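You operate a simulated robot arm through the tools that you are given. There is no shell and no other tool.

You are at the controls of a simulated robot arm. One attempt, no reset.

Task
Clamp the insole in the jig, sand the flash off and lay it in the pass tray.
Fine: put the sanding block back and leave the clamp open. Where these are worked on the way, their far stop is far enough and under half their travel is too little: toggle clamp. What is to be rubbed or washed off counts as gone when no trace of it is left.

The check looks at the end state, three seconds after you hand in, the way a careful person would. Anything else that was tipped, shoved, dropped, spilled or broken makes it a failure.

Robot
A 7-joint arm with a fingered hand, fixed in place. Base frame: the origin is on the floor under the middle of its stand, x ahead of it, y to its left, z up; the work surface is at about z = 0.863. Lengths are in m, angles in rad, forces in N, time in s.
With the tool pointing down near the work surface it reaches from about 0.32 to 0.72 m from the base axis. Its first joint turns from -2.897 to 2.897 rad. Payload 4 kg.
The tool frame sits at the grasp point between the pads (the TCP): z along the fingers, y along the line on which they close. The tips reach 0.026 m beyond it. The gripper opens to 0.148 m; its body begins 0.073 m behind the TCP. The gripper is a hand of 3 fingers: y runs from the thumb to the fingers, the wrist lies at [0, 0, -0.239] in the tool frame, and closing takes about 1.5 s.
Orientation is that of the tool frame in the base frame, as a unit quaternion [w, x, y, z]. With the fingers straight down and closing along the base's y, the tool's x points along the base's -x, its y along +y and its z along -z.

Tools
- The arm moves only by the tool apply_moves. Its argument "deltas" is a list of rows, each a list of 6 numbers: the shift along the base's x, y, z in cm, then the turn, a rotation vector about the base's x, y, z in rad. In form: [[dx, dy, dz, wx, wy, wz], ...]. A call has 1 to 20 rows; each row shifts and turns the commanded pose from where the row before left it. "fingers" is the gripper command, from -1 (fully open) to 1 (shut), values between in proportion, set as the call begins (left out, the last holds). Rows are played at 5 a second. More than 0.05 m and 0.15 rad between two rows, or a gripper value outside its range, and nothing of the call is played. Where a pose cannot be reached the arm comes as near as it can. A force on the tool above 40 N (or 10 N above the force at the start of the call, whichever is more), or a blocked arm, ends the call early, and 0.2 s more pass. Each finger travels about 0.072 m/s and halts on what it meets, pressing with about 30 N; the grip force reading is that of the motor and also rises with nothing between the fingers. The clock runs only during rows and for 0.2 s after the last one: add rows that do not move to give the fingers time. It gives the time, the measured TCP pose, the force on the tool (base axes), the opening and the grip force at its end, in the units of the frame above (readings bear some noise), with the torque about the TCP (base axes, N m) and any sound that the robot's microphone picked up.
- Cameras (640 x 400 px; columns grow to the right, rows downward): "scene" is fixed at [0.0496, 0.6499, 1.6427]; the picture's right is [-0.68, -0.73, 0.00], its down [-0.66, 0.61, -0.45] and it looks along [0.33, -0.31, -0.89] (base axes); focal length 331 px, centre (320, 200). "wrist" rides on the gripper at [0.068, -0.039, -0.09] in the tool frame; the picture's right is [0.50, 0.87, 0.00], its down [-0.66, 0.38, -0.65] and it looks along [-0.57, 0.33, 0.76] (tool axes); focal length 222 px, centre (320, 200). There is no depth. A picture from a camera that has moved, and an enlarged one, comes with that camera's place and axes in the base frame and with its lens.
- capture(camera): a new picture of that camera. No time passes.
- slide_trunk(by): slides the trunk up (or, below 0, down) by that many m; the arm rides with it, the base frame stays. It gives what a move gives, with no picture.
- finger_targets(finger1, finger2, thumb_bend): sets how far each is bent, from 0 (flat) to 1 (curled in); at 0.3 the hand is open as for a grip, at 0.7 the pads meet at the TCP. One left out holds its place. A second passes; each finger stops where it meets its share of the squeeze, and holds until it gets a number again. A gripper value or a shape takes the hand back. It gives what a move gives, with no picture; readings hold the bend of each and the force on the fingers (four entries, about 0 where the hand has none), thumb and palm.
- grasp_type(shape): the hand has 3 fingers and takes this shape, open, in about a second: jaw (thumb against the fingers, like two jaws); tri (thumb and two fingers); tip (a fingertip pinch); poke (one finger out to press); point (the index stretched); flat (the hand flat); cup (the hand cupped); fist (a fist). The gripper value then closes the fingers along that shape, each until it touches; the sizes above hold for jaw. It gives what a move gives, with no picture.
- inspect(camera, box): a new picture of the part [left, top, right, bottom] of that camera's present view, enlarged. No time passes.
- close_job(): hands the job in; it is judged then, once.

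Nothing tells you positions but the pictures and the camera data. Unless the task says otherwise, let go and move clear before handing in.

The tools are called by a JSON object that holds its "op" and its "data". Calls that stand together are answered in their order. apply_moves: Moves the arm, as the interface text tells. Its arguments: {"type":"object","properties":{"deltas":{"type":"array","items":{"type":"array","items":{"type":"number"}}},"fingers":{"type":"number"}},"required":["deltas"]} The other tools are called the same way: slide_trunk (by) moves the trunk up or down; grasp_type (shape) gives the hand a shape; finger_targets (finger1, finger2, thumb_bend) moves the fingers one by one; capture (camera) takes a picture; inspect (camera, box) takes an enlarged picture of a part of a camera's view; close_job () hands the job in.

At the start:

```text
time: 0.0
tcp_pos: [0.3461, 0.3149, 1.201]
orientation: [0.0, 0.0, 1.0, 0.0]
force: [0.0, -0.3, 0.4]
moment: [-0.02, 0.0, -0.02]
gripper_width: 0.1479
grip_force: 0.1
shape: jaw
bend: [0.3, 0.3, 0.3]
finger forces: [0.1, 0.0, 0.0, 0.0, 0.0, 0.0]
trunk travel left (down, up): [-0.525, 0.065]
```

scene: 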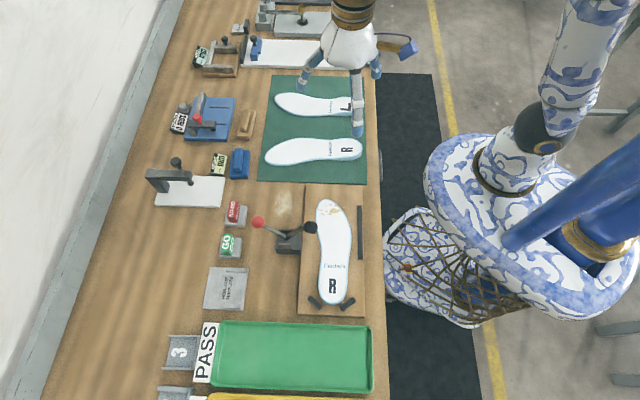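
wrist: 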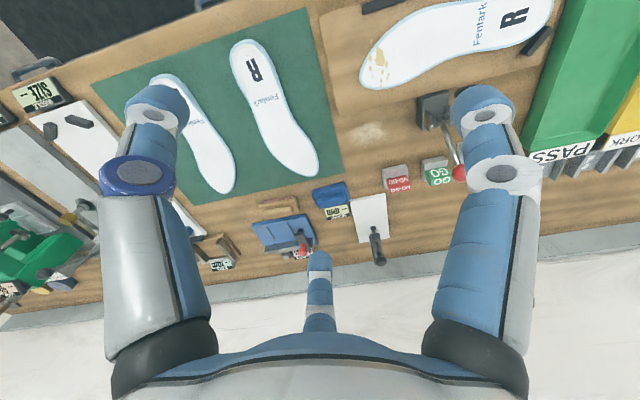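

The scene shows a bench with a jig holding an insole (R), a toggle clamp beside it with red knob, a green pass tray, and several blocks. I'll take enlarged pictures to identify the items first.

{"op": "inspect", "data": {"camera": "scene", "box": [200, 170, 400, 330]}}

{"op": "inspect", "data": {"camera": "scene", "box": [130, 70, 290, 220]}}

{"op": "inspect", "data": {"camera": "scene", "box": [130, 290, 400, 400]}}

{"op": "inspect", "data": {"camera": "wrist", "box": [320, 0, 640, 200]}}

{"op": "inspect", "data": {"camera": "wrist", "box": [180, 150, 480, 300]}}

```text
2.50 times, centred on (300, 250) of scene
camera zoom: at [0.0496, 0.6499, 1.6427], right [-0.68, -0.73, 0.0], down [-0.66, 0.61, -0.45], along [0.33, -0.31, -0.89], focal length 828 px, centre (370, 75)
```

zoom: 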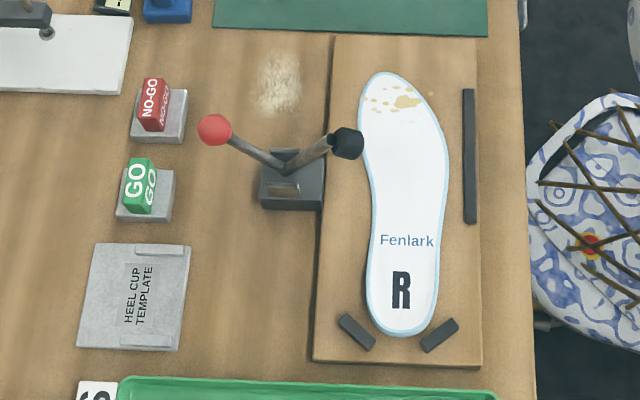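

```text
2.67 times, centred on (210, 145) of scene
camera zoom: at [0.0496, 0.6499, 1.6427], right [-0.68, -0.73, 0.0], down [-0.66, 0.61, -0.45], along [0.33, -0.31, -0.89], focal length 883 px, centre (613, 347)
```

zoom: 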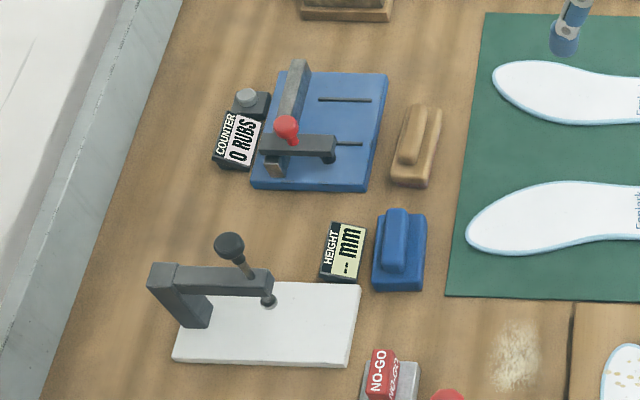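

```text
2.37 times, centred on (265, 345) of scene
camera zoom: at [0.0496, 0.6499, 1.6427], right [-0.68, -0.73, 0.0], down [-0.66, 0.61, -0.45], along [0.33, -0.31, -0.89], focal length 785 px, centre (450, -144)
```

zoom: 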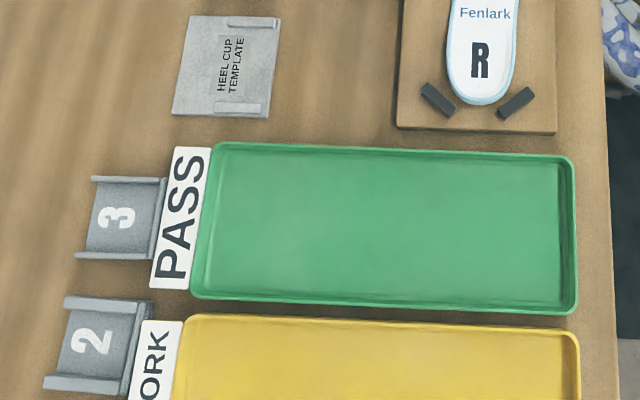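

```text
2.00 times, centred on (480, 100) of wrist
camera zoom: at [0.2772, 0.2757, 1.2925], right [-0.5, 0.87, 0.0], down [0.66, 0.38, 0.65], along [0.57, 0.33, -0.76], focal length 444 px, centre (0, 400)
```

zoom: 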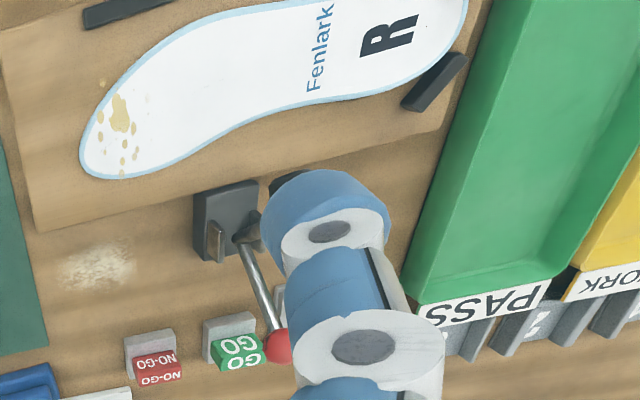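

```text
2.13 times, centred on (330, 225) of wrist
camera zoom: at [0.2772, 0.2757, 1.2925], right [-0.5, 0.87, 0.0], down [0.66, 0.38, 0.65], along [0.57, 0.33, -0.76], focal length 474 px, centre (299, 147)
```

zoom: 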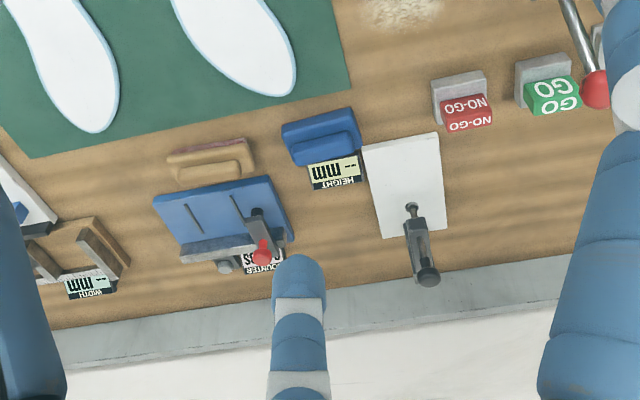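

I take the insole to run from toe near (0.33, 0.38) to heel near (0.12, 0.54), the pass tray around (0.10, 0.68), a wooden block near (0.65, 0.38) and a blue block near (0.56, 0.47). I need to know which block is the sanding block, so I look closer.

{"op": "inspect", "data": {"camera": "wrist", "box": [240, 180, 360, 255]}}

{"op": "inspect", "data": {"camera": "scene", "box": [210, 95, 290, 190]}}

{"op": "inspect", "data": {"camera": "scene", "box": [240, 195, 370, 275]}}

{"op": "inspect", "data": {"camera": "scene", "box": [180, 0, 340, 100]}}

```text
5.33 times, centred on (300, 218) of wrist
camera zoom: at [0.2772, 0.2757, 1.2925], right [-0.5, 0.87, 0.0], down [0.66, 0.38, 0.65], along [0.57, 0.33, -0.76], focal length 1185 px, centre (427, 107)
```

zoom: 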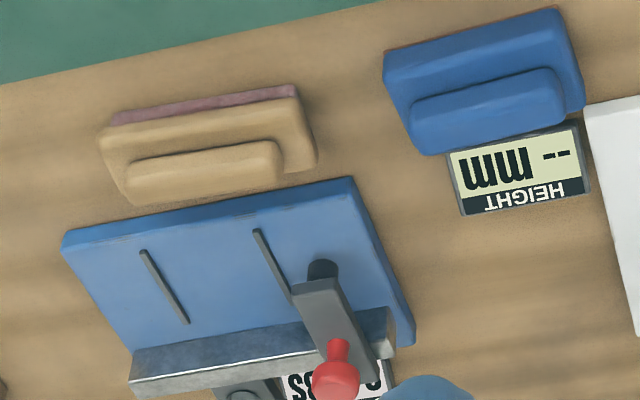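

```text
4.21 times, centred on (250, 142) of scene
camera zoom: at [0.0496, 0.6499, 1.6427], right [-0.68, -0.73, 0.0], down [-0.66, 0.61, -0.45], along [0.33, -0.31, -0.89], focal length 1394 px, centre (615, 442)
```

zoom: 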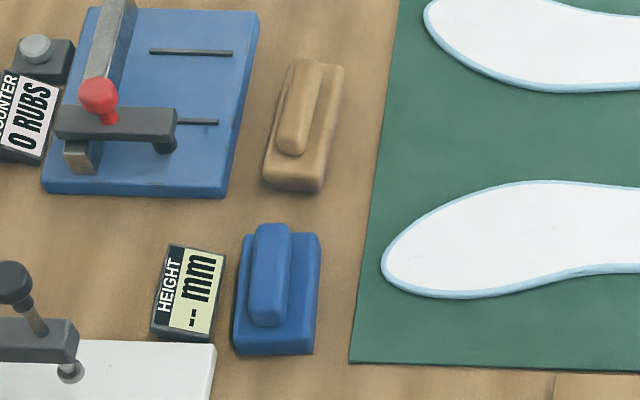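

```text
4.92 times, centred on (305, 235) of scene
camera zoom: at [0.0496, 0.6499, 1.6427], right [-0.68, -0.73, 0.0], down [-0.66, 0.61, -0.45], along [0.33, -0.31, -0.89], focal length 1630 px, centre (394, 28)
```

zoom: 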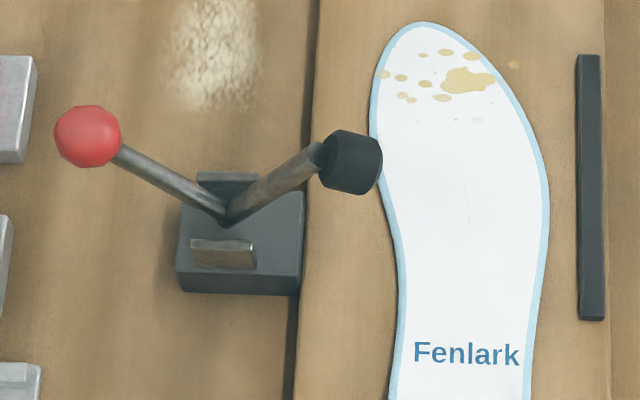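

```text
4.00 times, centred on (260, 50) of scene
camera zoom: at [0.0496, 0.6499, 1.6427], right [-0.68, -0.73, 0.0], down [-0.66, 0.61, -0.45], along [0.33, -0.31, -0.89], focal length 1324 px, centre (560, 800)
```

zoom: 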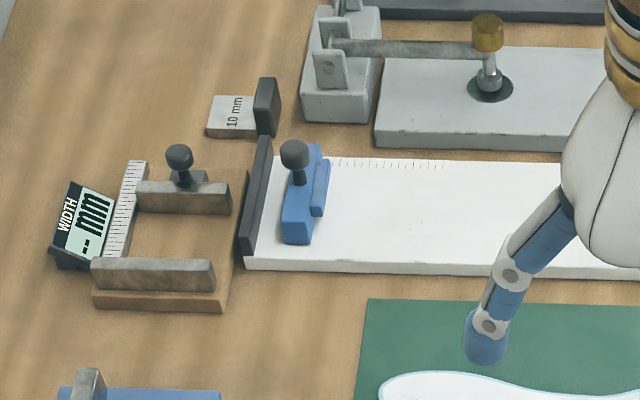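

The wooden block has a reddish abrasive layer underneath, so I take it to be the sanding block; it sits around (0.66, 0.375) with its long axis along the bench. I turn the hand to line up with the bench (45°) and move for a closer look.

{"op": "apply_moves", "data": {"deltas": [[1, 2.2, -1, 0, 0, -0.131], [1, 2.2, -1, 0, 0, -0.131], [1, 2.2, -1, 0, 0, -0.131], [1, 2.2, -1, 0, 0, -0.131], [1, 2.2, -1, 0, 0, -0.131], [1, 2.2, -1, 0, 0, -0.131], [0, 0, 0, 0, 0, 0]]}}

{"op": "capture", "data": {"camera": "wrist"}}

{"op": "capture", "data": {"camera": "scene"}}

```text
time: 1.6
tcp_pos: [0.4039, 0.4497, 1.1403]
orientation: [0.0, 0.384, 0.923, 0.0]
force: [-0.5, -0.2, -0.3]
moment: [-0.01, 0.02, -0.03]
gripper_width: 0.1478
grip_force: 0.0
shape: jaw
bend: [0.3, 0.3, 0.3]
finger forces: [0.0, 0.0, 0.0, 0.0, 0.0, 0.0]
trunk travel left (down, up): [-0.525, 0.065]
```

```text
taken
camera wrist: at [0.3292, 0.4686, 1.2324], right [0.26, 0.97, 0.0], down [0.73, -0.2, 0.65], along [0.63, -0.17, -0.76], focal length 222 px, centre (320, 200)
```

wrist: 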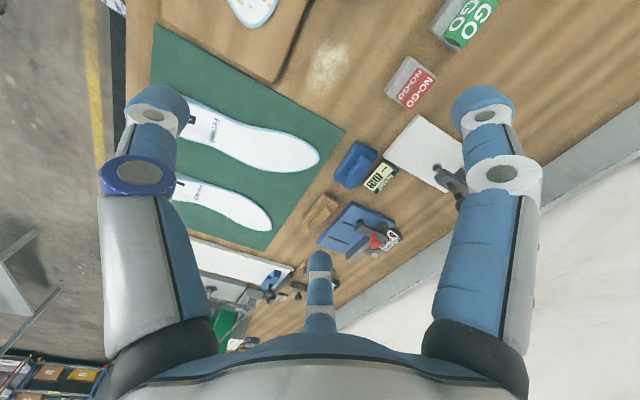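

```text
taken
```

scene: 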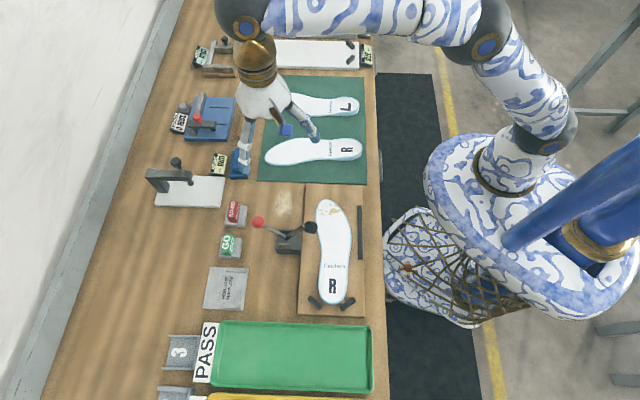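

The view matches my estimate of the block's place. I zoom in on the block, the clamp and the insole from this viewpoint.

{"op": "inspect", "data": {"camera": "wrist", "box": [280, 130, 400, 250]}}

{"op": "inspect", "data": {"camera": "wrist", "box": [200, 0, 440, 120]}}

{"op": "inspect", "data": {"camera": "scene", "box": [210, 40, 330, 180]}}

```text
3.33 times, centred on (340, 190) of wrist
camera zoom: at [0.3292, 0.4686, 1.2324], right [0.26, 0.97, 0.0], down [0.73, -0.2, 0.65], along [0.63, -0.17, -0.76], focal length 740 px, centre (253, 233)
```

zoom: 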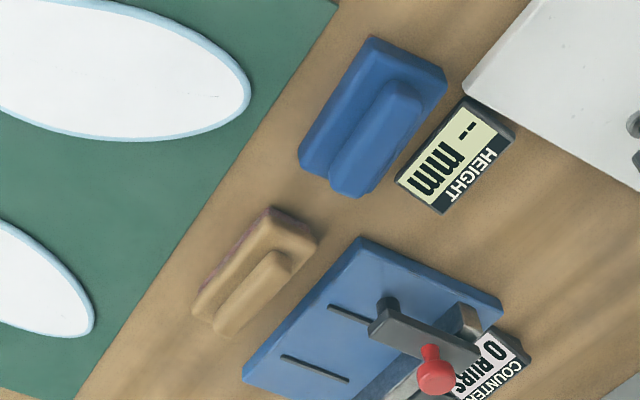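

```text
2.67 times, centred on (320, 60) of wrist
camera zoom: at [0.3292, 0.4686, 1.2324], right [0.26, 0.97, 0.0], down [0.73, -0.2, 0.65], along [0.63, -0.17, -0.76], focal length 592 px, centre (320, 573)
```

zoom: 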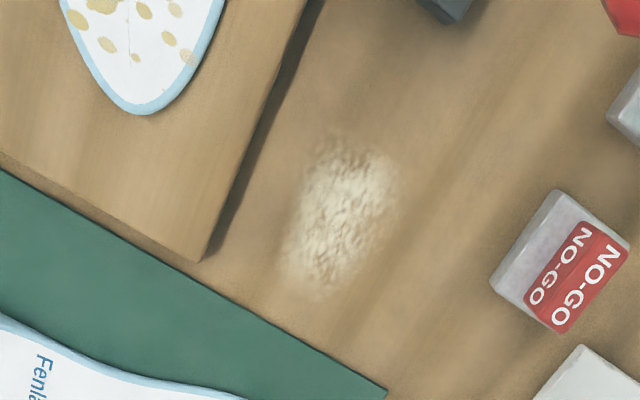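

```text
2.86 times, centred on (270, 110) of scene
camera zoom: at [0.0496, 0.6499, 1.6427], right [-0.68, -0.73, 0.0], down [-0.66, 0.61, -0.45], along [0.33, -0.31, -0.89], focal length 946 px, centre (463, 457)
```

zoom: 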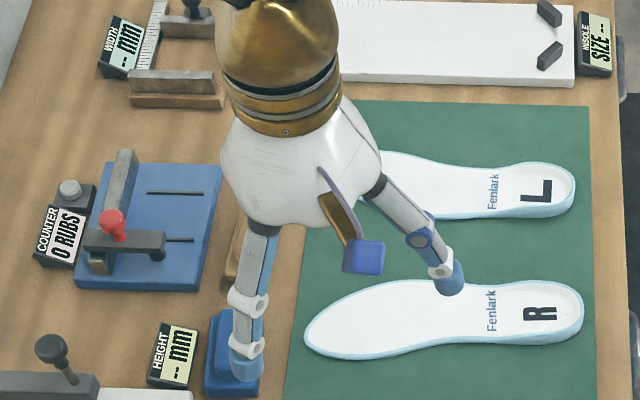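

The wooden block is confirmed as the one with the abrasive layer. Before touching anything I want a side view of the toggle clamp (I take its pivot near (0.30, 0.53), red knob near (0.34, 0.56, 1.0)), so I move the camera to look along the clamp's hinge axis.

{"op": "apply_moves", "data": {"deltas": [[-4, 1.9, 0, 0, 0, 0], [-4, 1.9, 0, 0, 0, 0], [-4, 1.9, 0, 0, 0, 0], [-4, 1.9, 0, 0, 0, 0], [-4, 1.9, 0, 0, 0, 0], [-4, 1.9, 0, 0, 0, 0], [0, 0, 0, 0, 0, 0]]}}

{"op": "capture", "data": {"camera": "wrist"}}

{"op": "inspect", "data": {"camera": "wrist", "box": [220, 60, 480, 260]}}

```text
time: 3.2
tcp_pos: [0.1641, 0.5615, 1.1407]
orientation: [0.001, 0.383, 0.924, 0.0]
force: [0.0, -0.6, -0.4]
moment: [0.04, 0.01, 0.0]
gripper_width: 0.1477
grip_force: 0.0
shape: jaw
bend: [0.3, 0.3, 0.3]
finger forces: [0.1, 0.0, 0.0, 0.0, 0.0, 0.0]
trunk travel left (down, up): [-0.525, 0.065]
```

```text
taken
camera wrist: at [0.089, 0.581, 1.2315], right [0.26, 0.97, 0.0], down [0.73, -0.2, 0.65], along [0.63, -0.17, -0.76], focal length 222 px, centre (320, 200)
```

wrist: 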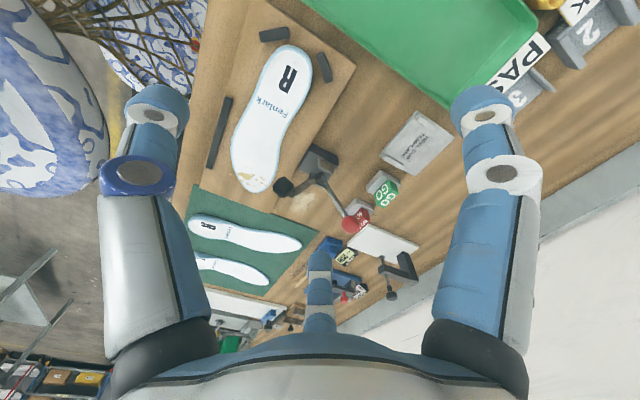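

```text
2.00 times, centred on (350, 160) of wrist
camera zoom: at [0.089, 0.581, 1.2315], right [0.26, 0.97, 0.0], down [0.73, -0.2, 0.65], along [0.63, -0.17, -0.76], focal length 444 px, centre (260, 280)
```

zoom: 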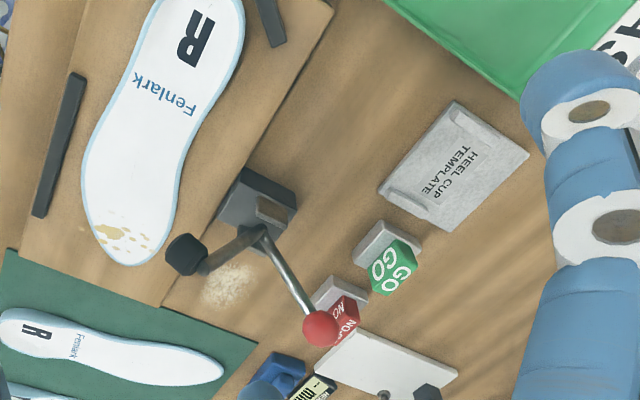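

From two views I get the knob at about (0.340, 0.560, 1.000), pivot (0.303, 0.5245, 0.905), and the rubber pad raised at (0.263, 0.478, 0.974), so closing swings the handle toward the robot. I bring the half-closed hand above the knob to cage it.

{"op": "apply_moves", "data": {"deltas": [[4.4, 0, -0.5, 0, 0, 0], [4.4, 0, -0.5, 0, 0, 0], [4.4, 0, -0.5, 0, 0, 0], [4.4, 0, -0.5, 0, 0, 0], [0, 0, 0, 0, 0, 0], [0, 0, 0, 0, 0, 0]], "fingers": 0.2}}

{"op": "capture", "data": {"camera": "wrist"}}

{"op": "inspect", "data": {"camera": "scene", "box": [180, 130, 380, 270]}}

```text
time: 4.6
tcp_pos: [0.3135, 0.5478, 1.1227]
orientation: [0.001, 0.383, 0.924, 0.0]
force: [0.7, 0.3, -0.9]
moment: [0.03, -0.03, -0.01]
gripper_width: 0.0594
grip_force: 0.1
shape: jaw
bend: [0.77, 0.77, 0.7]
finger forces: [0.0, 0.0, 0.1, 0.0, 0.0, 0.0]
out of reach, approached as far as the arm can: row 3, 4
trunk travel left (down, up): [-0.525, 0.065]
```

```text
taken
camera wrist: at [0.2378, 0.5678, 1.2134], right [0.26, 0.97, 0.0], down [0.73, -0.2, 0.65], along [0.63, -0.17, -0.76], focal length 222 px, centre (320, 200)
```

wrist: 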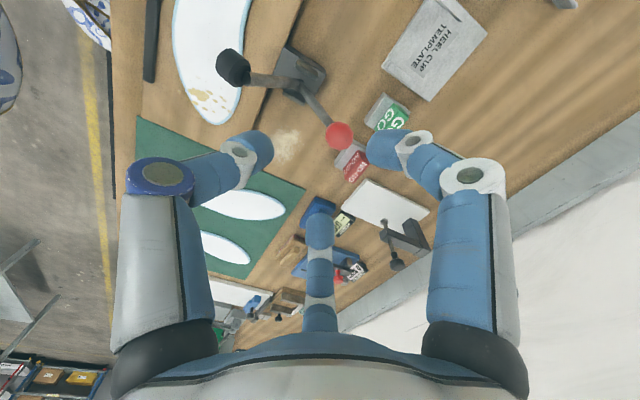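

```text
2.86 times, centred on (280, 200) of scene
camera zoom: at [0.0496, 0.6499, 1.6427], right [-0.68, -0.73, 0.0], down [-0.66, 0.61, -0.45], along [0.33, -0.31, -0.89], focal length 946 px, centre (434, 200)
```

zoom: 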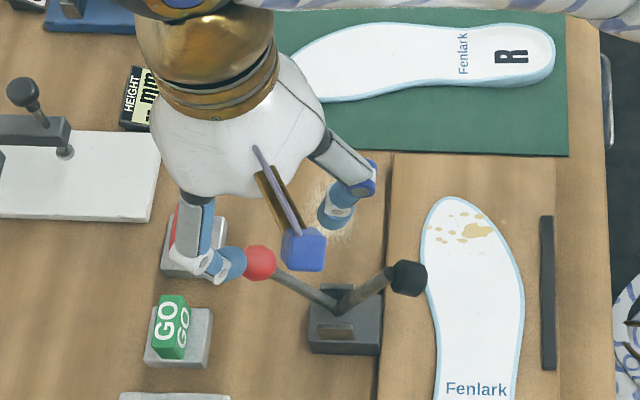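

The point above the knob was just out of reach at that height, since the arm's reach shrinks the higher the wrist is. I raise the trunk to gain reach, then re-approach.

{"op": "slide_trunk", "data": {"by": 0.06}}

```text
time: 5.6
tcp_pos: [0.3134, 0.5482, 1.1824]
orientation: [0.0, 0.383, 0.924, 0.0]
force: [0.3, -0.2, 0.6]
moment: [-0.03, -0.02, 0.01]
gripper_width: 0.0595
grip_force: 0.1
shape: jaw
bend: [0.77, 0.77, 0.7]
finger forces: [0.1, 0.0, 0.0, 0.0, 0.0, 0.1]
trunk travel left (down, up): [-0.585, 0.005]
```

{"op": "apply_moves", "data": {"deltas": [[0, 0, -3, 0, 0, 0], [0, 0, -3, 0, 0, 0], [0, 0, -2, 0, 0, 0], [0, 0, 0, 0, 0, 0]]}}

```text
time: 6.6
tcp_pos: [0.3232, 0.5723, 1.111]
orientation: [0.0, 0.384, 0.923, -0.002]
force: [-0.6, -0.7, -0.1]
moment: [-0.01, 0.02, 0.01]
gripper_width: 0.0596
grip_force: 0.1
shape: jaw
bend: [0.77, 0.77, 0.7]
finger forces: [0.0, 0.0, 0.1, 0.0, 0.0, 0.0]
out of reach, approached as far as the arm can: row 1, 2, 3
trunk travel left (down, up): [-0.585, 0.005]
```

{"op": "apply_moves", "data": {"deltas": [[0, 0, -1.5, 0, 0, 0], [0, 0, -1.5, 0, 0, 0], [0, 0, 0, 0, 0, 0]]}}

{"op": "inspect", "data": {"camera": "wrist", "box": [240, 80, 400, 220]}}

{"op": "inspect", "data": {"camera": "scene", "box": [180, 150, 340, 270]}}

```text
time: 7.4
tcp_pos: [0.3276, 0.5787, 1.0841]
orientation: [0.0, 0.384, 0.924, -0.001]
force: [0.7, -0.1, 0.4]
moment: [-0.04, -0.03, -0.01]
gripper_width: 0.0597
grip_force: 0.1
shape: jaw
bend: [0.77, 0.77, 0.7]
finger forces: [0.1, 0.0, 0.1, 0.0, 0.0, 0.0]
out of reach, approached as far as the arm can: row 1, 2
trunk travel left (down, up): [-0.585, 0.005]
```

```text
2.86 times, centred on (320, 150) of wrist
camera zoom: at [0.2512, 0.5992, 1.1746], right [0.26, 0.97, 0.0], down [0.73, -0.2, 0.65], along [0.63, -0.17, -0.76], focal length 635 px, centre (320, 343)
```

zoom: 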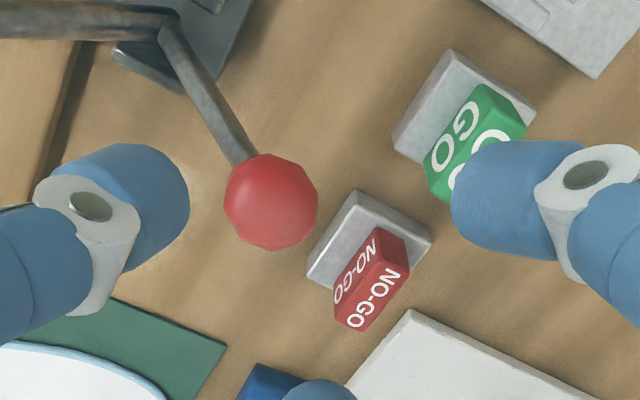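

```text
3.33 times, centred on (260, 210) of scene
camera zoom: at [0.0496, 0.6499, 1.6427], right [-0.68, -0.73, 0.0], down [-0.66, 0.61, -0.45], along [0.33, -0.31, -0.89], focal length 1103 px, centre (520, 167)
```

zoom: 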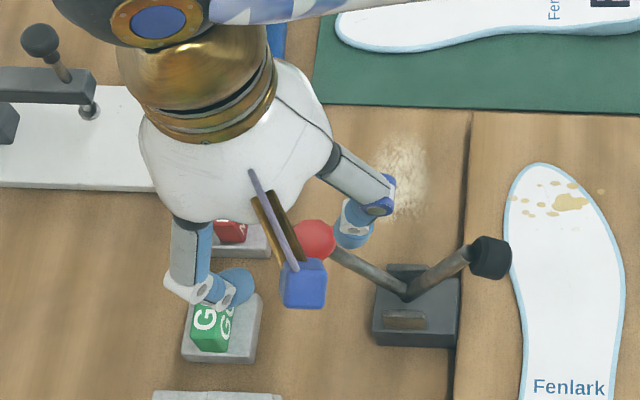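

{"op": "apply_moves", "data": {"deltas": [[1.2, -1.8, 0, 0, 0, 0], [0, 0, 0, 0, 0, 0], [0, 0, 0, 0, 0, 0]]}}

```text
time: 8.2
tcp_pos: [0.3434, 0.5715, 1.0878]
orientation: [0.0, 0.383, 0.924, -0.001]
force: [-0.2, 0.5, -0.3]
moment: [0.0, 0.02, -0.02]
gripper_width: 0.0594
grip_force: 0.1
shape: jaw
bend: [0.77, 0.77, 0.7]
finger forces: [0.1, 0.1, 0.1, 0.0, 0.0, 0.0]
out of reach, approached as far as the arm can: row 1
trunk travel left (down, up): [-0.585, 0.005]
```

{"op": "apply_moves", "data": {"deltas": [[-1, -1.5, 0, 0, 0, 0], [0, 0, 0, 0, 0, 0], [0, 0, 0, 0, 0, 0]]}}

```text
time: 9.0
tcp_pos: [0.3406, 0.5702, 1.0917]
orientation: [0.0, 0.384, 0.923, 0.0]
force: [-1.1, -0.7, -0.2]
moment: [0.01, -0.03, -0.03]
gripper_width: 0.0594
grip_force: 0.0
shape: jaw
bend: [0.77, 0.77, 0.7]
finger forces: [0.1, 0.0, 0.1, 0.0, 0.0, 0.1]
out of reach, approached as far as the arm can: row 1
trunk travel left (down, up): [-0.585, 0.005]
```

{"op": "apply_moves", "data": {"deltas": [[-2, -2, 0, 0, 0, 0], [-2, -2, 0, 0, 0, 0], [0, 0, 0, 0, 0, 0]]}}

```text
time: 9.8
tcp_pos: [0.3226, 0.5758, 1.1053]
orientation: [-0.001, 0.383, 0.924, -0.001]
force: [-0.7, -0.3, 0.3]
moment: [-0.01, -0.03, 0.0]
gripper_width: 0.0596
grip_force: 0.1
shape: jaw
bend: [0.77, 0.77, 0.7]
finger forces: [0.2, 0.0, 0.0, 0.1, 0.0, 0.0]
out of reach, approached as far as the arm can: row 1, 2
trunk travel left (down, up): [-0.585, 0.005]
```

{"op": "apply_moves", "data": {"deltas": [[0, 0, 3, 0, 0, 0], [0, 0, 3, 0, 0, 0], [0, 0, 0, 0, 0, 0]]}}

{"op": "capture", "data": {"camera": "scene"}}

```text
time: 10.6
tcp_pos: [0.3162, 0.5598, 1.1594]
orientation: [0.0, 0.384, 0.923, 0.0]
force: [-0.3, 0.0, 0.3]
moment: [-0.02, -0.02, 0.01]
gripper_width: 0.0596
grip_force: 0.1
shape: jaw
bend: [0.77, 0.77, 0.7]
finger forces: [0.1, 0.1, 0.1, 0.1, 0.0, 0.0]
out of reach, approached as far as the arm can: row 1, 2
trunk travel left (down, up): [-0.585, 0.005]
```

```text
taken
```

scene: 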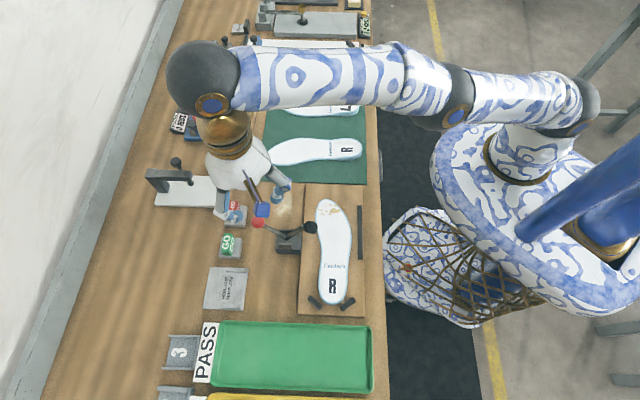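

The readings suggest the arm is stuck nearly stretched at the edge of its reach. I pull the commanded pose inward and up, well above everything, to get it off that limit.

{"op": "apply_moves", "data": {"deltas": [[0, 0, 3, 0, 0, 0], [-2, -4, 0, 0, 0, 0], [-2, -4, 0, 0, 0, 0], [0, 0, 0, 0, 0, 0]]}}

{"op": "capture", "data": {"camera": "scene"}}

```text
time: 11.6
tcp_pos: [0.2725, 0.4642, 1.189]
orientation: [0.0, 0.383, 0.924, 0.001]
force: [0.1, 0.5, -0.1]
moment: [-0.04, 0.03, 0.03]
gripper_width: 0.0591
grip_force: 0.1
shape: jaw
bend: [0.77, 0.77, 0.7]
finger forces: [0.1, 0.0, 0.1, 0.1, 0.1, 0.0]
out of reach, approached as far as the arm can: row 1
trunk travel left (down, up): [-0.585, 0.005]
```

```text
taken
```

scene: 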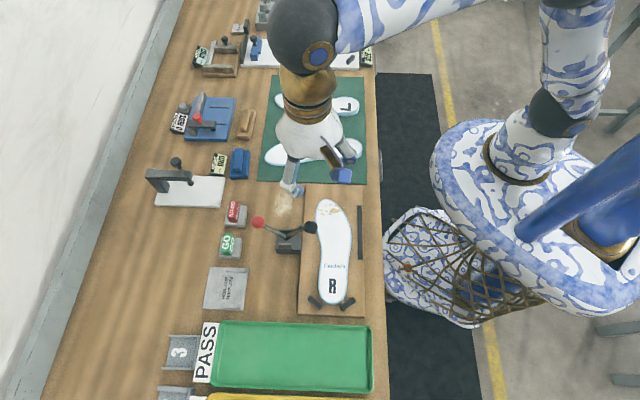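

The arm is free again at (0.2725, 0.464, 1.189). I now go down first (where reach is longer), then outward to above the knob.

{"op": "apply_moves", "data": {"deltas": [[0, 0, -4, 0, 0, 0], [0, 0, -4, 0, 0, 0], [0, 0, -4, 0, 0, 0], [2.2, 3.2, 0, 0, 0, 0], [2.2, 3.2, 0, 0, 0, 0], [0, 0, 0, 0, 0, 0]]}}

```text
time: 13.0
tcp_pos: [0.315, 0.5291, 1.0686]
orientation: [0.0, 0.383, 0.924, 0.001]
force: [-0.3, -0.6, 0.3]
moment: [-0.02, 0.02, -0.01]
gripper_width: 0.0594
grip_force: 0.1
shape: jaw
bend: [0.77, 0.77, 0.7]
finger forces: [0.1, 0.0, 0.1, 0.0, 0.1, 0.0]
trunk travel left (down, up): [-0.585, 0.005]
```

{"op": "apply_moves", "data": {"deltas": [[1.3, 1.6, 0, 0, 0, 0], [1.2, 1.5, 0, 0, 0, 0], [0, 0, 0, 0, 0, 0]]}}

{"op": "inspect", "data": {"camera": "wrist", "box": [220, 80, 420, 220]}}

{"op": "inspect", "data": {"camera": "scene", "box": [180, 150, 340, 270]}}

```text
time: 13.8
tcp_pos: [0.3388, 0.5609, 1.0687]
orientation: [0.0, 0.383, 0.924, 0.0]
force: [0.7, 0.1, 0.7]
moment: [-0.02, 0.0, 0.02]
gripper_width: 0.0595
grip_force: 0.0
shape: jaw
bend: [0.77, 0.77, 0.7]
finger forces: [0.0, 0.0, 0.1, 0.0, 0.0, 0.0]
trunk travel left (down, up): [-0.585, 0.005]
```

```text
2.86 times, centred on (320, 150) of wrist
camera zoom: at [0.2646, 0.5805, 1.1599], right [0.26, 0.97, 0.0], down [0.73, -0.2, 0.65], along [0.63, -0.17, -0.76], focal length 635 px, centre (320, 343)
```

zoom: 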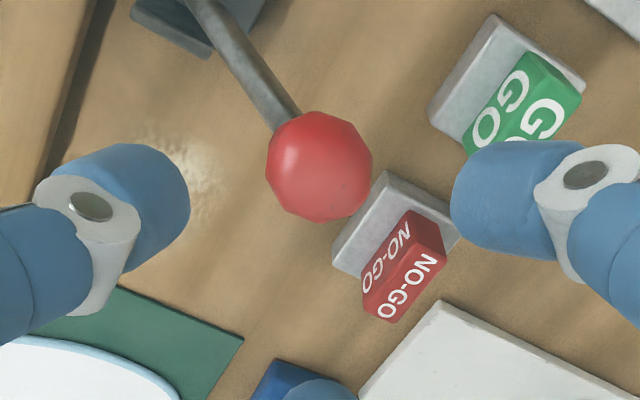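

```text
3.33 times, centred on (260, 210) of scene
camera zoom: at [0.0496, 0.6499, 1.6427], right [-0.68, -0.73, 0.0], down [-0.66, 0.61, -0.45], along [0.33, -0.31, -0.89], focal length 1103 px, centre (520, 167)
```

zoom: 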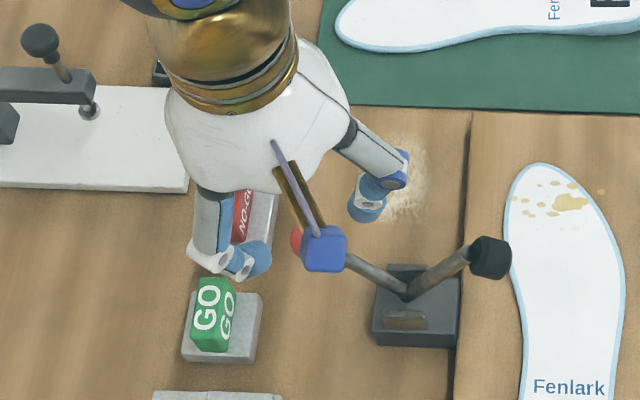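

The hand is centred over the knob (my ray gives (0.336, 0.561)). I descend so the fingers surround the ball.

{"op": "apply_moves", "data": {"deltas": [[0, 0, -2, 0, 0, 0], [0, 0, -2, 0, 0, 0], [0, 0, -1.5, 0, 0, 0], [0, 0, -1, 0, 0, 0], [0, 0, 0, 0, 0, 0]]}}

{"op": "inspect", "data": {"camera": "wrist", "box": [220, 80, 420, 220]}}

{"op": "inspect", "data": {"camera": "scene", "box": [180, 150, 340, 270]}}

```text
time: 15.0
tcp_pos: [0.3418, 0.5614, 1.0042]
orientation: [-0.001, 0.384, 0.923, 0.0]
force: [-0.2, 0.4, 0.5]
moment: [0.02, 0.01, 0.0]
gripper_width: 0.0596
grip_force: 0.0
shape: jaw
bend: [0.77, 0.77, 0.7]
finger forces: [0.0, 0.1, 0.0, 0.0, 0.0, 0.0]
trunk travel left (down, up): [-0.585, 0.005]
```

```text
2.86 times, centred on (320, 150) of wrist
camera zoom: at [0.266, 0.5803, 1.0961], right [0.26, 0.97, 0.0], down [0.73, -0.2, 0.65], along [0.63, -0.17, -0.76], focal length 635 px, centre (320, 343)
```

zoom: 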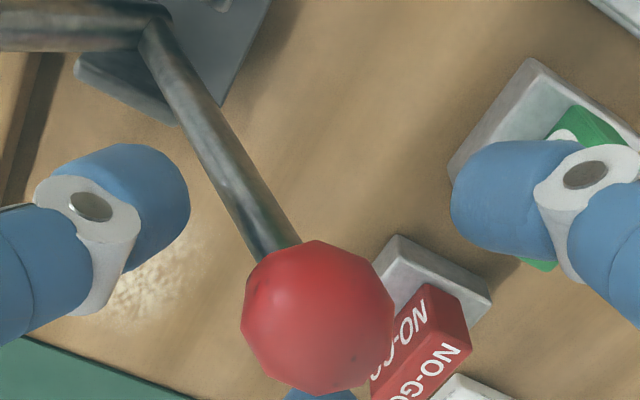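

```text
3.33 times, centred on (260, 210) of scene
camera zoom: at [0.0496, 0.6499, 1.6427], right [-0.68, -0.73, 0.0], down [-0.66, 0.61, -0.45], along [0.33, -0.31, -0.89], focal length 1103 px, centre (520, 167)
```

zoom: 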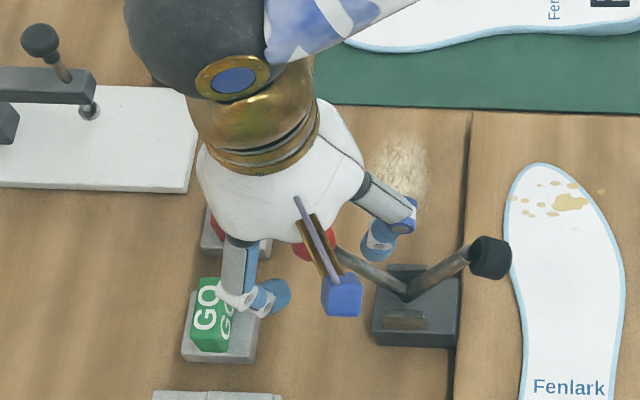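

{"op": "apply_moves", "data": {"deltas": [[0, 0, 0, 0, 0, 0], [0, 0, 0, 0, 0, 0], [0, 0, 0, 0, 0, 0], [0, 0, 0, 0, 0, 0]], "fingers": 0.6}}

{"op": "inspect", "data": {"camera": "wrist", "box": [220, 80, 420, 260]}}

{"op": "inspect", "data": {"camera": "scene", "box": [200, 180, 330, 270]}}

```text
time: 16.0
tcp_pos: [0.3415, 0.5604, 1.0061]
orientation: [0.0, 0.383, 0.924, 0.0]
force: [-1.1, -1.6, 1.4]
moment: [-0.1, 0.03, 0.05]
gripper_width: 0.0306
grip_force: 0.0
shape: jaw
bend: [0.75, 0.75, 0.7]
finger forces: [0.0, 0.0, 0.2, 0.0, 2.7, 0.1]
trunk travel left (down, up): [-0.585, 0.005]
```

```text
2.22 times, centred on (320, 170) of wrist
camera zoom: at [0.2657, 0.58, 1.0965], right [0.26, 0.97, 0.0], down [0.73, -0.2, 0.65], along [0.63, -0.17, -0.76], focal length 494 px, centre (320, 267)
```

zoom: 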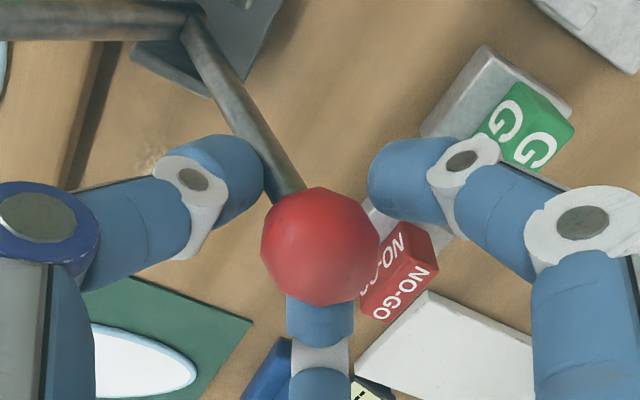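

```text
4.44 times, centred on (265, 225) of scene
camera zoom: at [0.0496, 0.6499, 1.6427], right [-0.68, -0.73, 0.0], down [-0.66, 0.61, -0.45], along [0.33, -0.31, -0.89], focal length 1471 px, centre (564, 89)
```

zoom: 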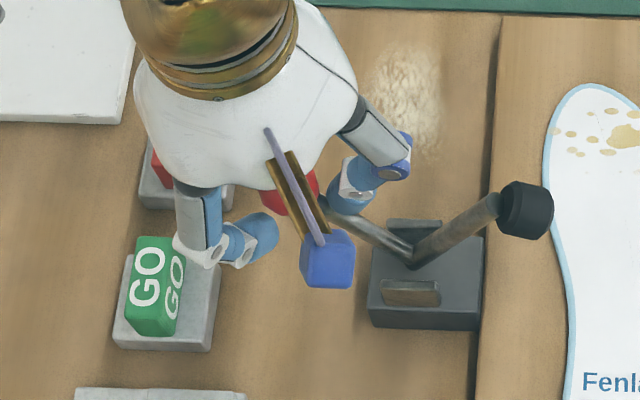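

The ball is caged. I now drag it along its arc toward the robot, in small steps.

{"op": "apply_moves", "data": {"deltas": [[-1.05, -1.05, 0.6, 0, 0, 0], [-1.29, -1.29, 0.5, 0, 0, 0], [-1.33, -1.33, 0.2, 0, 0, 0], [0, 0, 0, 0, 0, 0]]}}

{"op": "inspect", "data": {"camera": "wrist", "box": [220, 80, 420, 260]}}

{"op": "inspect", "data": {"camera": "scene", "box": [220, 180, 350, 270]}}

```text
time: 17.0
tcp_pos: [0.306, 0.5244, 1.0188]
orientation: [0.0, 0.383, 0.924, 0.0]
force: [0.0, -0.6, 0.5]
moment: [0.01, 0.01, -0.01]
gripper_width: 0.0299
grip_force: 0.1
shape: jaw
bend: [0.75, 0.75, 0.7]
finger forces: [0.0, 0.0, 0.0, 0.0, 0.1, 0.1]
trunk travel left (down, up): [-0.585, 0.005]
```

```text
2.22 times, centred on (320, 170) of wrist
camera zoom: at [0.229, 0.5441, 1.1088], right [0.26, 0.97, 0.0], down [0.73, -0.2, 0.65], along [0.63, -0.17, -0.76], focal length 494 px, centre (320, 267)
```

zoom: 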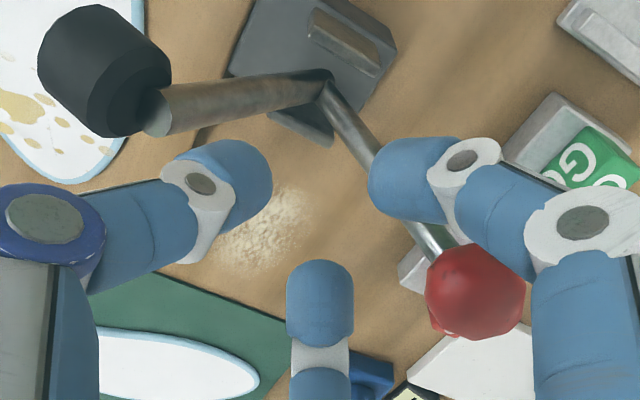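

```text
4.44 times, centred on (285, 225) of scene
camera zoom: at [0.0496, 0.6499, 1.6427], right [-0.68, -0.73, 0.0], down [-0.66, 0.61, -0.45], along [0.33, -0.31, -0.89], focal length 1471 px, centre (476, 89)
```

zoom: 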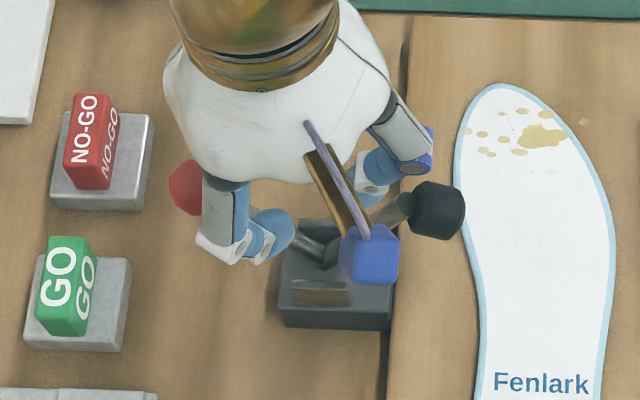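

The ball slipped out between the two far fingers; the handle has not moved. I lift, turn the hand 60° so that one finger will sit squarely behind the knob on the far side, and re-centre.

{"op": "apply_moves", "data": {"deltas": [[0, 0, 2.5, 0, 0, 0], [0, 0, 2.7, 0, 0, 0], [0, 0, 0, 0, 0, 0.15], [0, 0, 0, 0, 0, 0.15], [0, 0, 0, 0, 0, 0.15], [0, 0, 0, 0, 0, 0.15], [0, 0, 0, 0, 0, 0.15], [0, 0, 0, 0, 0, 0.15], [0, 0, 0, 0, 0, 0.147], [0, 0, 0, 0, 0, 0]], "fingers": 0.2}}

{"op": "capture", "data": {"camera": "wrist"}}

```text
time: 19.2
tcp_pos: [0.3047, 0.5259, 1.0703]
orientation: [0.0, -0.131, 0.991, 0.0]
force: [-0.6, -0.2, 0.3]
moment: [-0.04, 0.01, 0.0]
gripper_width: 0.059
grip_force: 0.0
shape: jaw
bend: [0.77, 0.77, 0.7]
finger forces: [0.0, 0.1, 0.0, 0.0, 0.1, 0.0]
trunk travel left (down, up): [-0.585, 0.005]
```

```text
taken
camera wrist: at [0.2487, 0.4689, 1.1616], right [-0.71, 0.71, 0.0], down [0.54, 0.53, 0.65], along [0.46, 0.46, -0.76], focal length 222 px, centre (320, 200)
```

wrist: 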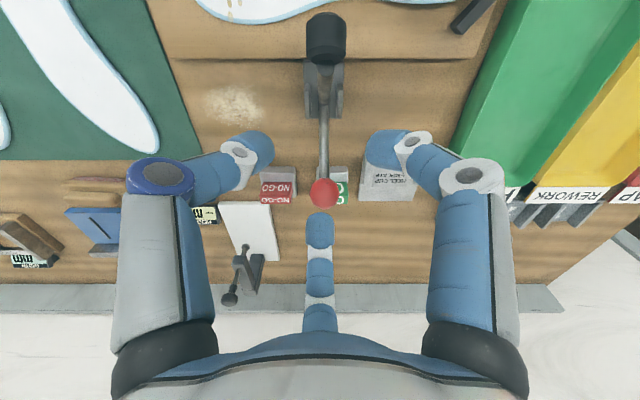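

The camera now looks straight along the clamp plane and the far finger is in line with the knob. I move over the ball, descend and close the fingers around it.

{"op": "apply_moves", "data": {"deltas": [[1.7, 1.8, 0, 0, 0, 0], [1.7, 1.8, 0, 0, 0, 0], [0, 0, 0, 0, 0, 0]]}}

{"op": "capture", "data": {"camera": "wrist"}}

```text
time: 20.0
tcp_pos: [0.3373, 0.5611, 1.0708]
orientation: [0.0, -0.13, 0.992, -0.001]
force: [-0.3, -0.4, -0.3]
moment: [-0.02, 0.0, 0.02]
gripper_width: 0.0588
grip_force: 0.1
shape: jaw
bend: [0.77, 0.77, 0.7]
finger forces: [0.1, 0.0, 0.0, 0.0, 0.0, 0.0]
trunk travel left (down, up): [-0.585, 0.005]
```

```text
taken
camera wrist: at [0.2823, 0.5039, 1.1616], right [-0.71, 0.71, 0.0], down [0.54, 0.53, 0.65], along [0.46, 0.46, -0.76], focal length 222 px, centre (320, 200)
```

wrist: 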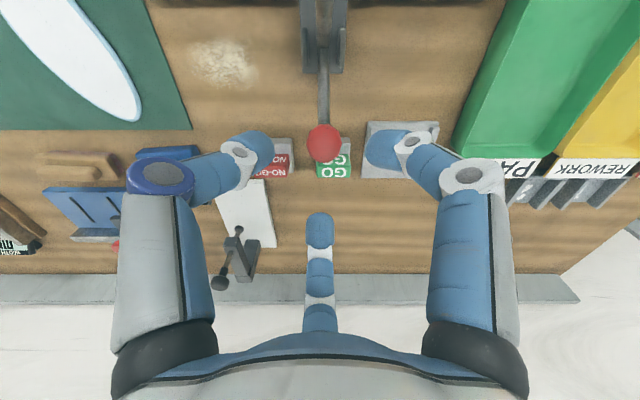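

{"op": "apply_moves", "data": {"deltas": [[0, 0, -2, 0, 0, 0], [0, 0, -2, 0, 0, 0], [0, 0, -1.3, 0, 0, 0], [0, 0, 0, 0, 0, 0]]}}

{"op": "apply_moves", "data": {"deltas": [[0, 0, 0, 0, 0, 0], [0, 0, 0, 0, 0, 0], [0, 0, 0, 0, 0, 0], [0, 0, 0, 0, 0, 0]], "fingers": 0.72}}

{"op": "capture", "data": {"camera": "wrist"}}

{"op": "inspect", "data": {"camera": "scene", "box": [200, 180, 330, 270]}}

```text
time: 21.0
tcp_pos: [0.3387, 0.5595, 1.0159]
orientation: [-0.001, -0.129, 0.992, 0.0]
force: [0.1, 0.2, 0.5]
moment: [0.0, -0.02, -0.03]
gripper_width: 0.059
grip_force: 0.0
shape: jaw
bend: [0.77, 0.77, 0.7]
finger forces: [0.0, 0.0, 0.1, 0.1, 0.0, 0.1]
trunk travel left (down, up): [-0.585, 0.005]
```

```text
time: 22.0
tcp_pos: [0.3376, 0.5608, 1.0156]
orientation: [0.001, -0.13, 0.992, 0.0]
force: [-1.3, 0.5, 0.3]
moment: [0.02, 0.05, 0.03]
gripper_width: 0.0217
grip_force: 0.0
shape: jaw
bend: [0.74, 0.74, 0.7]
finger forces: [1.9, 0.6, 0.1, 0.0, 0.0, 0.0]
trunk travel left (down, up): [-0.585, 0.005]
```

```text
taken
camera wrist: at [0.2825, 0.5045, 1.1075], right [-0.71, 0.71, 0.0], down [0.54, 0.53, 0.65], along [0.46, 0.46, -0.76], focal length 222 px, centre (320, 200)
```

wrist: 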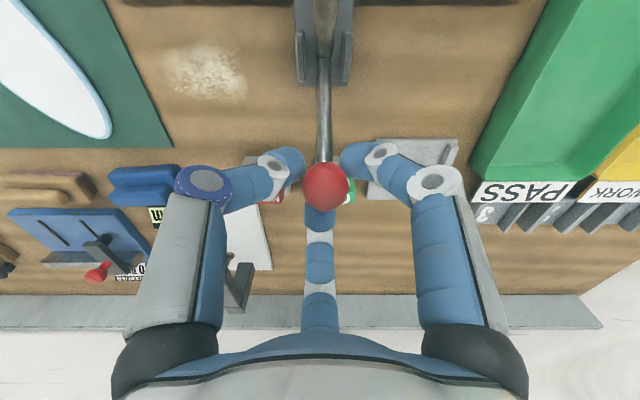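

```text
4.44 times, centred on (265, 225) of scene
camera zoom: at [0.0496, 0.6499, 1.6427], right [-0.68, -0.73, 0.0], down [-0.66, 0.61, -0.45], along [0.33, -0.31, -0.89], focal length 1471 px, centre (564, 89)
```

zoom: 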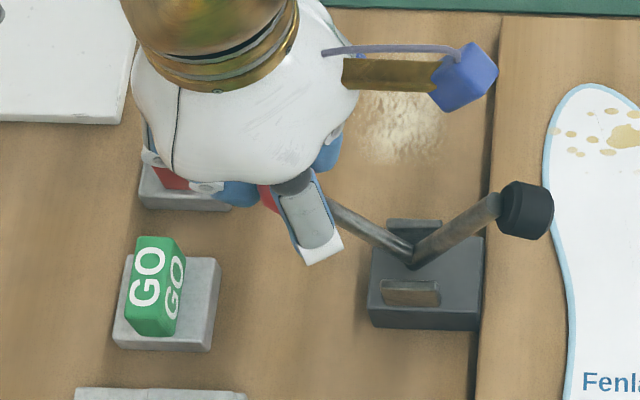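

{"op": "apply_moves", "data": {"deltas": [[-1.05, -1.05, 0.6, 0, 0, 0], [-1.29, -1.29, 0.5, 0, 0, 0], [0, 0, 0, 0, 0, 0]]}}

{"op": "capture", "data": {"camera": "wrist"}}

{"op": "inspect", "data": {"camera": "scene", "box": [220, 180, 350, 270]}}

```text
time: 22.8
tcp_pos: [0.3148, 0.5375, 1.0278]
orientation: [0.0, -0.129, 0.992, 0.0]
force: [-0.5, -0.5, -2.4]
moment: [0.03, -0.02, -0.02]
gripper_width: 0.0212
grip_force: 0.0
shape: jaw
bend: [0.73, 0.74, 0.7]
finger forces: [1.9, 0.4, 0.0, 0.0, 0.0, 0.0]
trunk travel left (down, up): [-0.585, 0.005]
```

```text
taken
camera wrist: at [0.2592, 0.4815, 1.1195], right [-0.71, 0.71, 0.0], down [0.54, 0.53, 0.65], along [0.46, 0.46, -0.76], focal length 222 px, centre (320, 200)
```

wrist: 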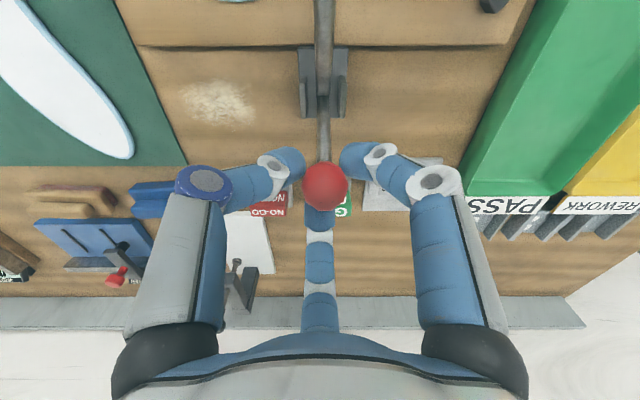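

```text
4.44 times, centred on (285, 225) of scene
camera zoom: at [0.0496, 0.6499, 1.6427], right [-0.68, -0.73, 0.0], down [-0.66, 0.61, -0.45], along [0.33, -0.31, -0.89], focal length 1471 px, centre (476, 89)
```

zoom: 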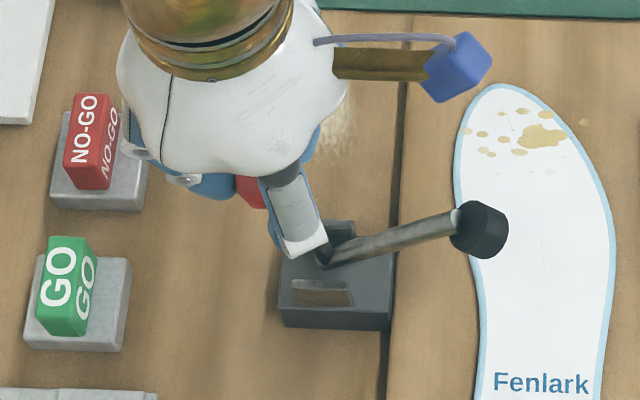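

The handle follows and the pad is swinging down over the insole. I continue along the arc.

{"op": "apply_moves", "data": {"deltas": [[-1.33, -1.33, 0.16, 0, 0, 0], [-1.33, -1.33, -0.16, 0, 0, 0], [0, 0, 0, 0, 0, 0]]}}

{"op": "inspect", "data": {"camera": "scene", "box": [220, 180, 350, 270]}}

{"op": "capture", "data": {"camera": "wrist"}}

```text
time: 23.6
tcp_pos: [0.2886, 0.5103, 1.0293]
orientation: [0.0, -0.131, 0.991, 0.0]
force: [-1.7, 1.5, -1.9]
moment: [0.03, 0.0, 0.01]
gripper_width: 0.0213
grip_force: 0.1
shape: jaw
bend: [0.73, 0.74, 0.7]
finger forces: [2.0, 0.4, 0.1, 0.1, 0.0, 0.1]
trunk travel left (down, up): [-0.585, 0.005]
```

```text
4.44 times, centred on (285, 225) of scene
camera zoom: at [0.0496, 0.6499, 1.6427], right [-0.68, -0.73, 0.0], down [-0.66, 0.61, -0.45], along [0.33, -0.31, -0.89], focal length 1471 px, centre (476, 89)
```

zoom: 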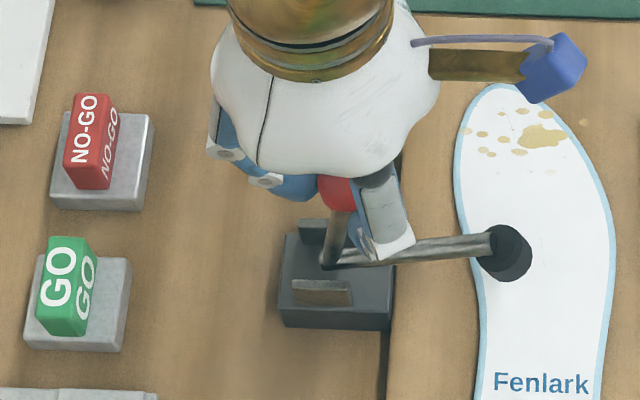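

```text
taken
camera wrist: at [0.2335, 0.4545, 1.1196], right [-0.71, 0.71, 0.0], down [0.54, 0.53, 0.65], along [0.46, 0.46, -0.76], focal length 222 px, centre (320, 200)
```

wrist: 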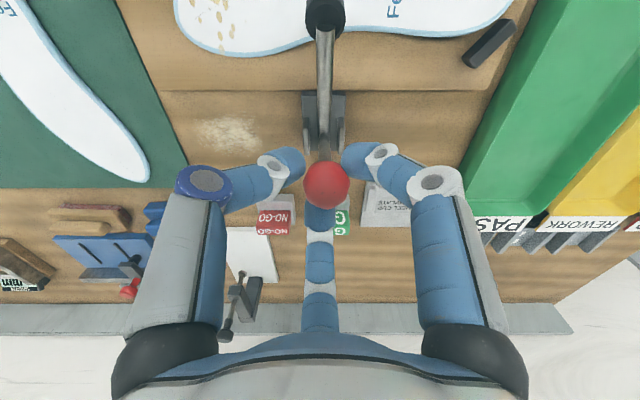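

{"op": "apply_moves", "data": {"deltas": [[-0.65, -0.65, -0.15, 0, 0, 0], [-0.65, -0.65, -0.25, 0, 0, 0], [0, 0, 0, 0, 0, 0]]}}

{"op": "inspect", "data": {"camera": "scene", "box": [220, 180, 350, 270]}}

```text
time: 24.4
tcp_pos: [0.2758, 0.4987, 1.0229]
orientation: [0.0, -0.129, 0.992, -0.001]
force: [-0.1, 0.6, -0.8]
moment: [-0.01, -0.02, 0.0]
gripper_width: 0.021
grip_force: 0.0
shape: jaw
bend: [0.73, 0.74, 0.7]
finger forces: [1.6, 0.6, 0.0, 0.1, 0.0, 0.0]
trunk travel left (down, up): [-0.585, 0.005]
```

```text
4.44 times, centred on (285, 225) of scene
camera zoom: at [0.0496, 0.6499, 1.6427], right [-0.68, -0.73, 0.0], down [-0.66, 0.61, -0.45], along [0.33, -0.31, -0.89], focal length 1471 px, centre (476, 89)
```

zoom: 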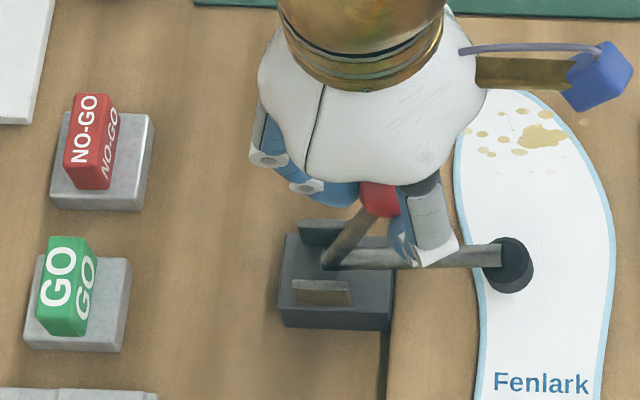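

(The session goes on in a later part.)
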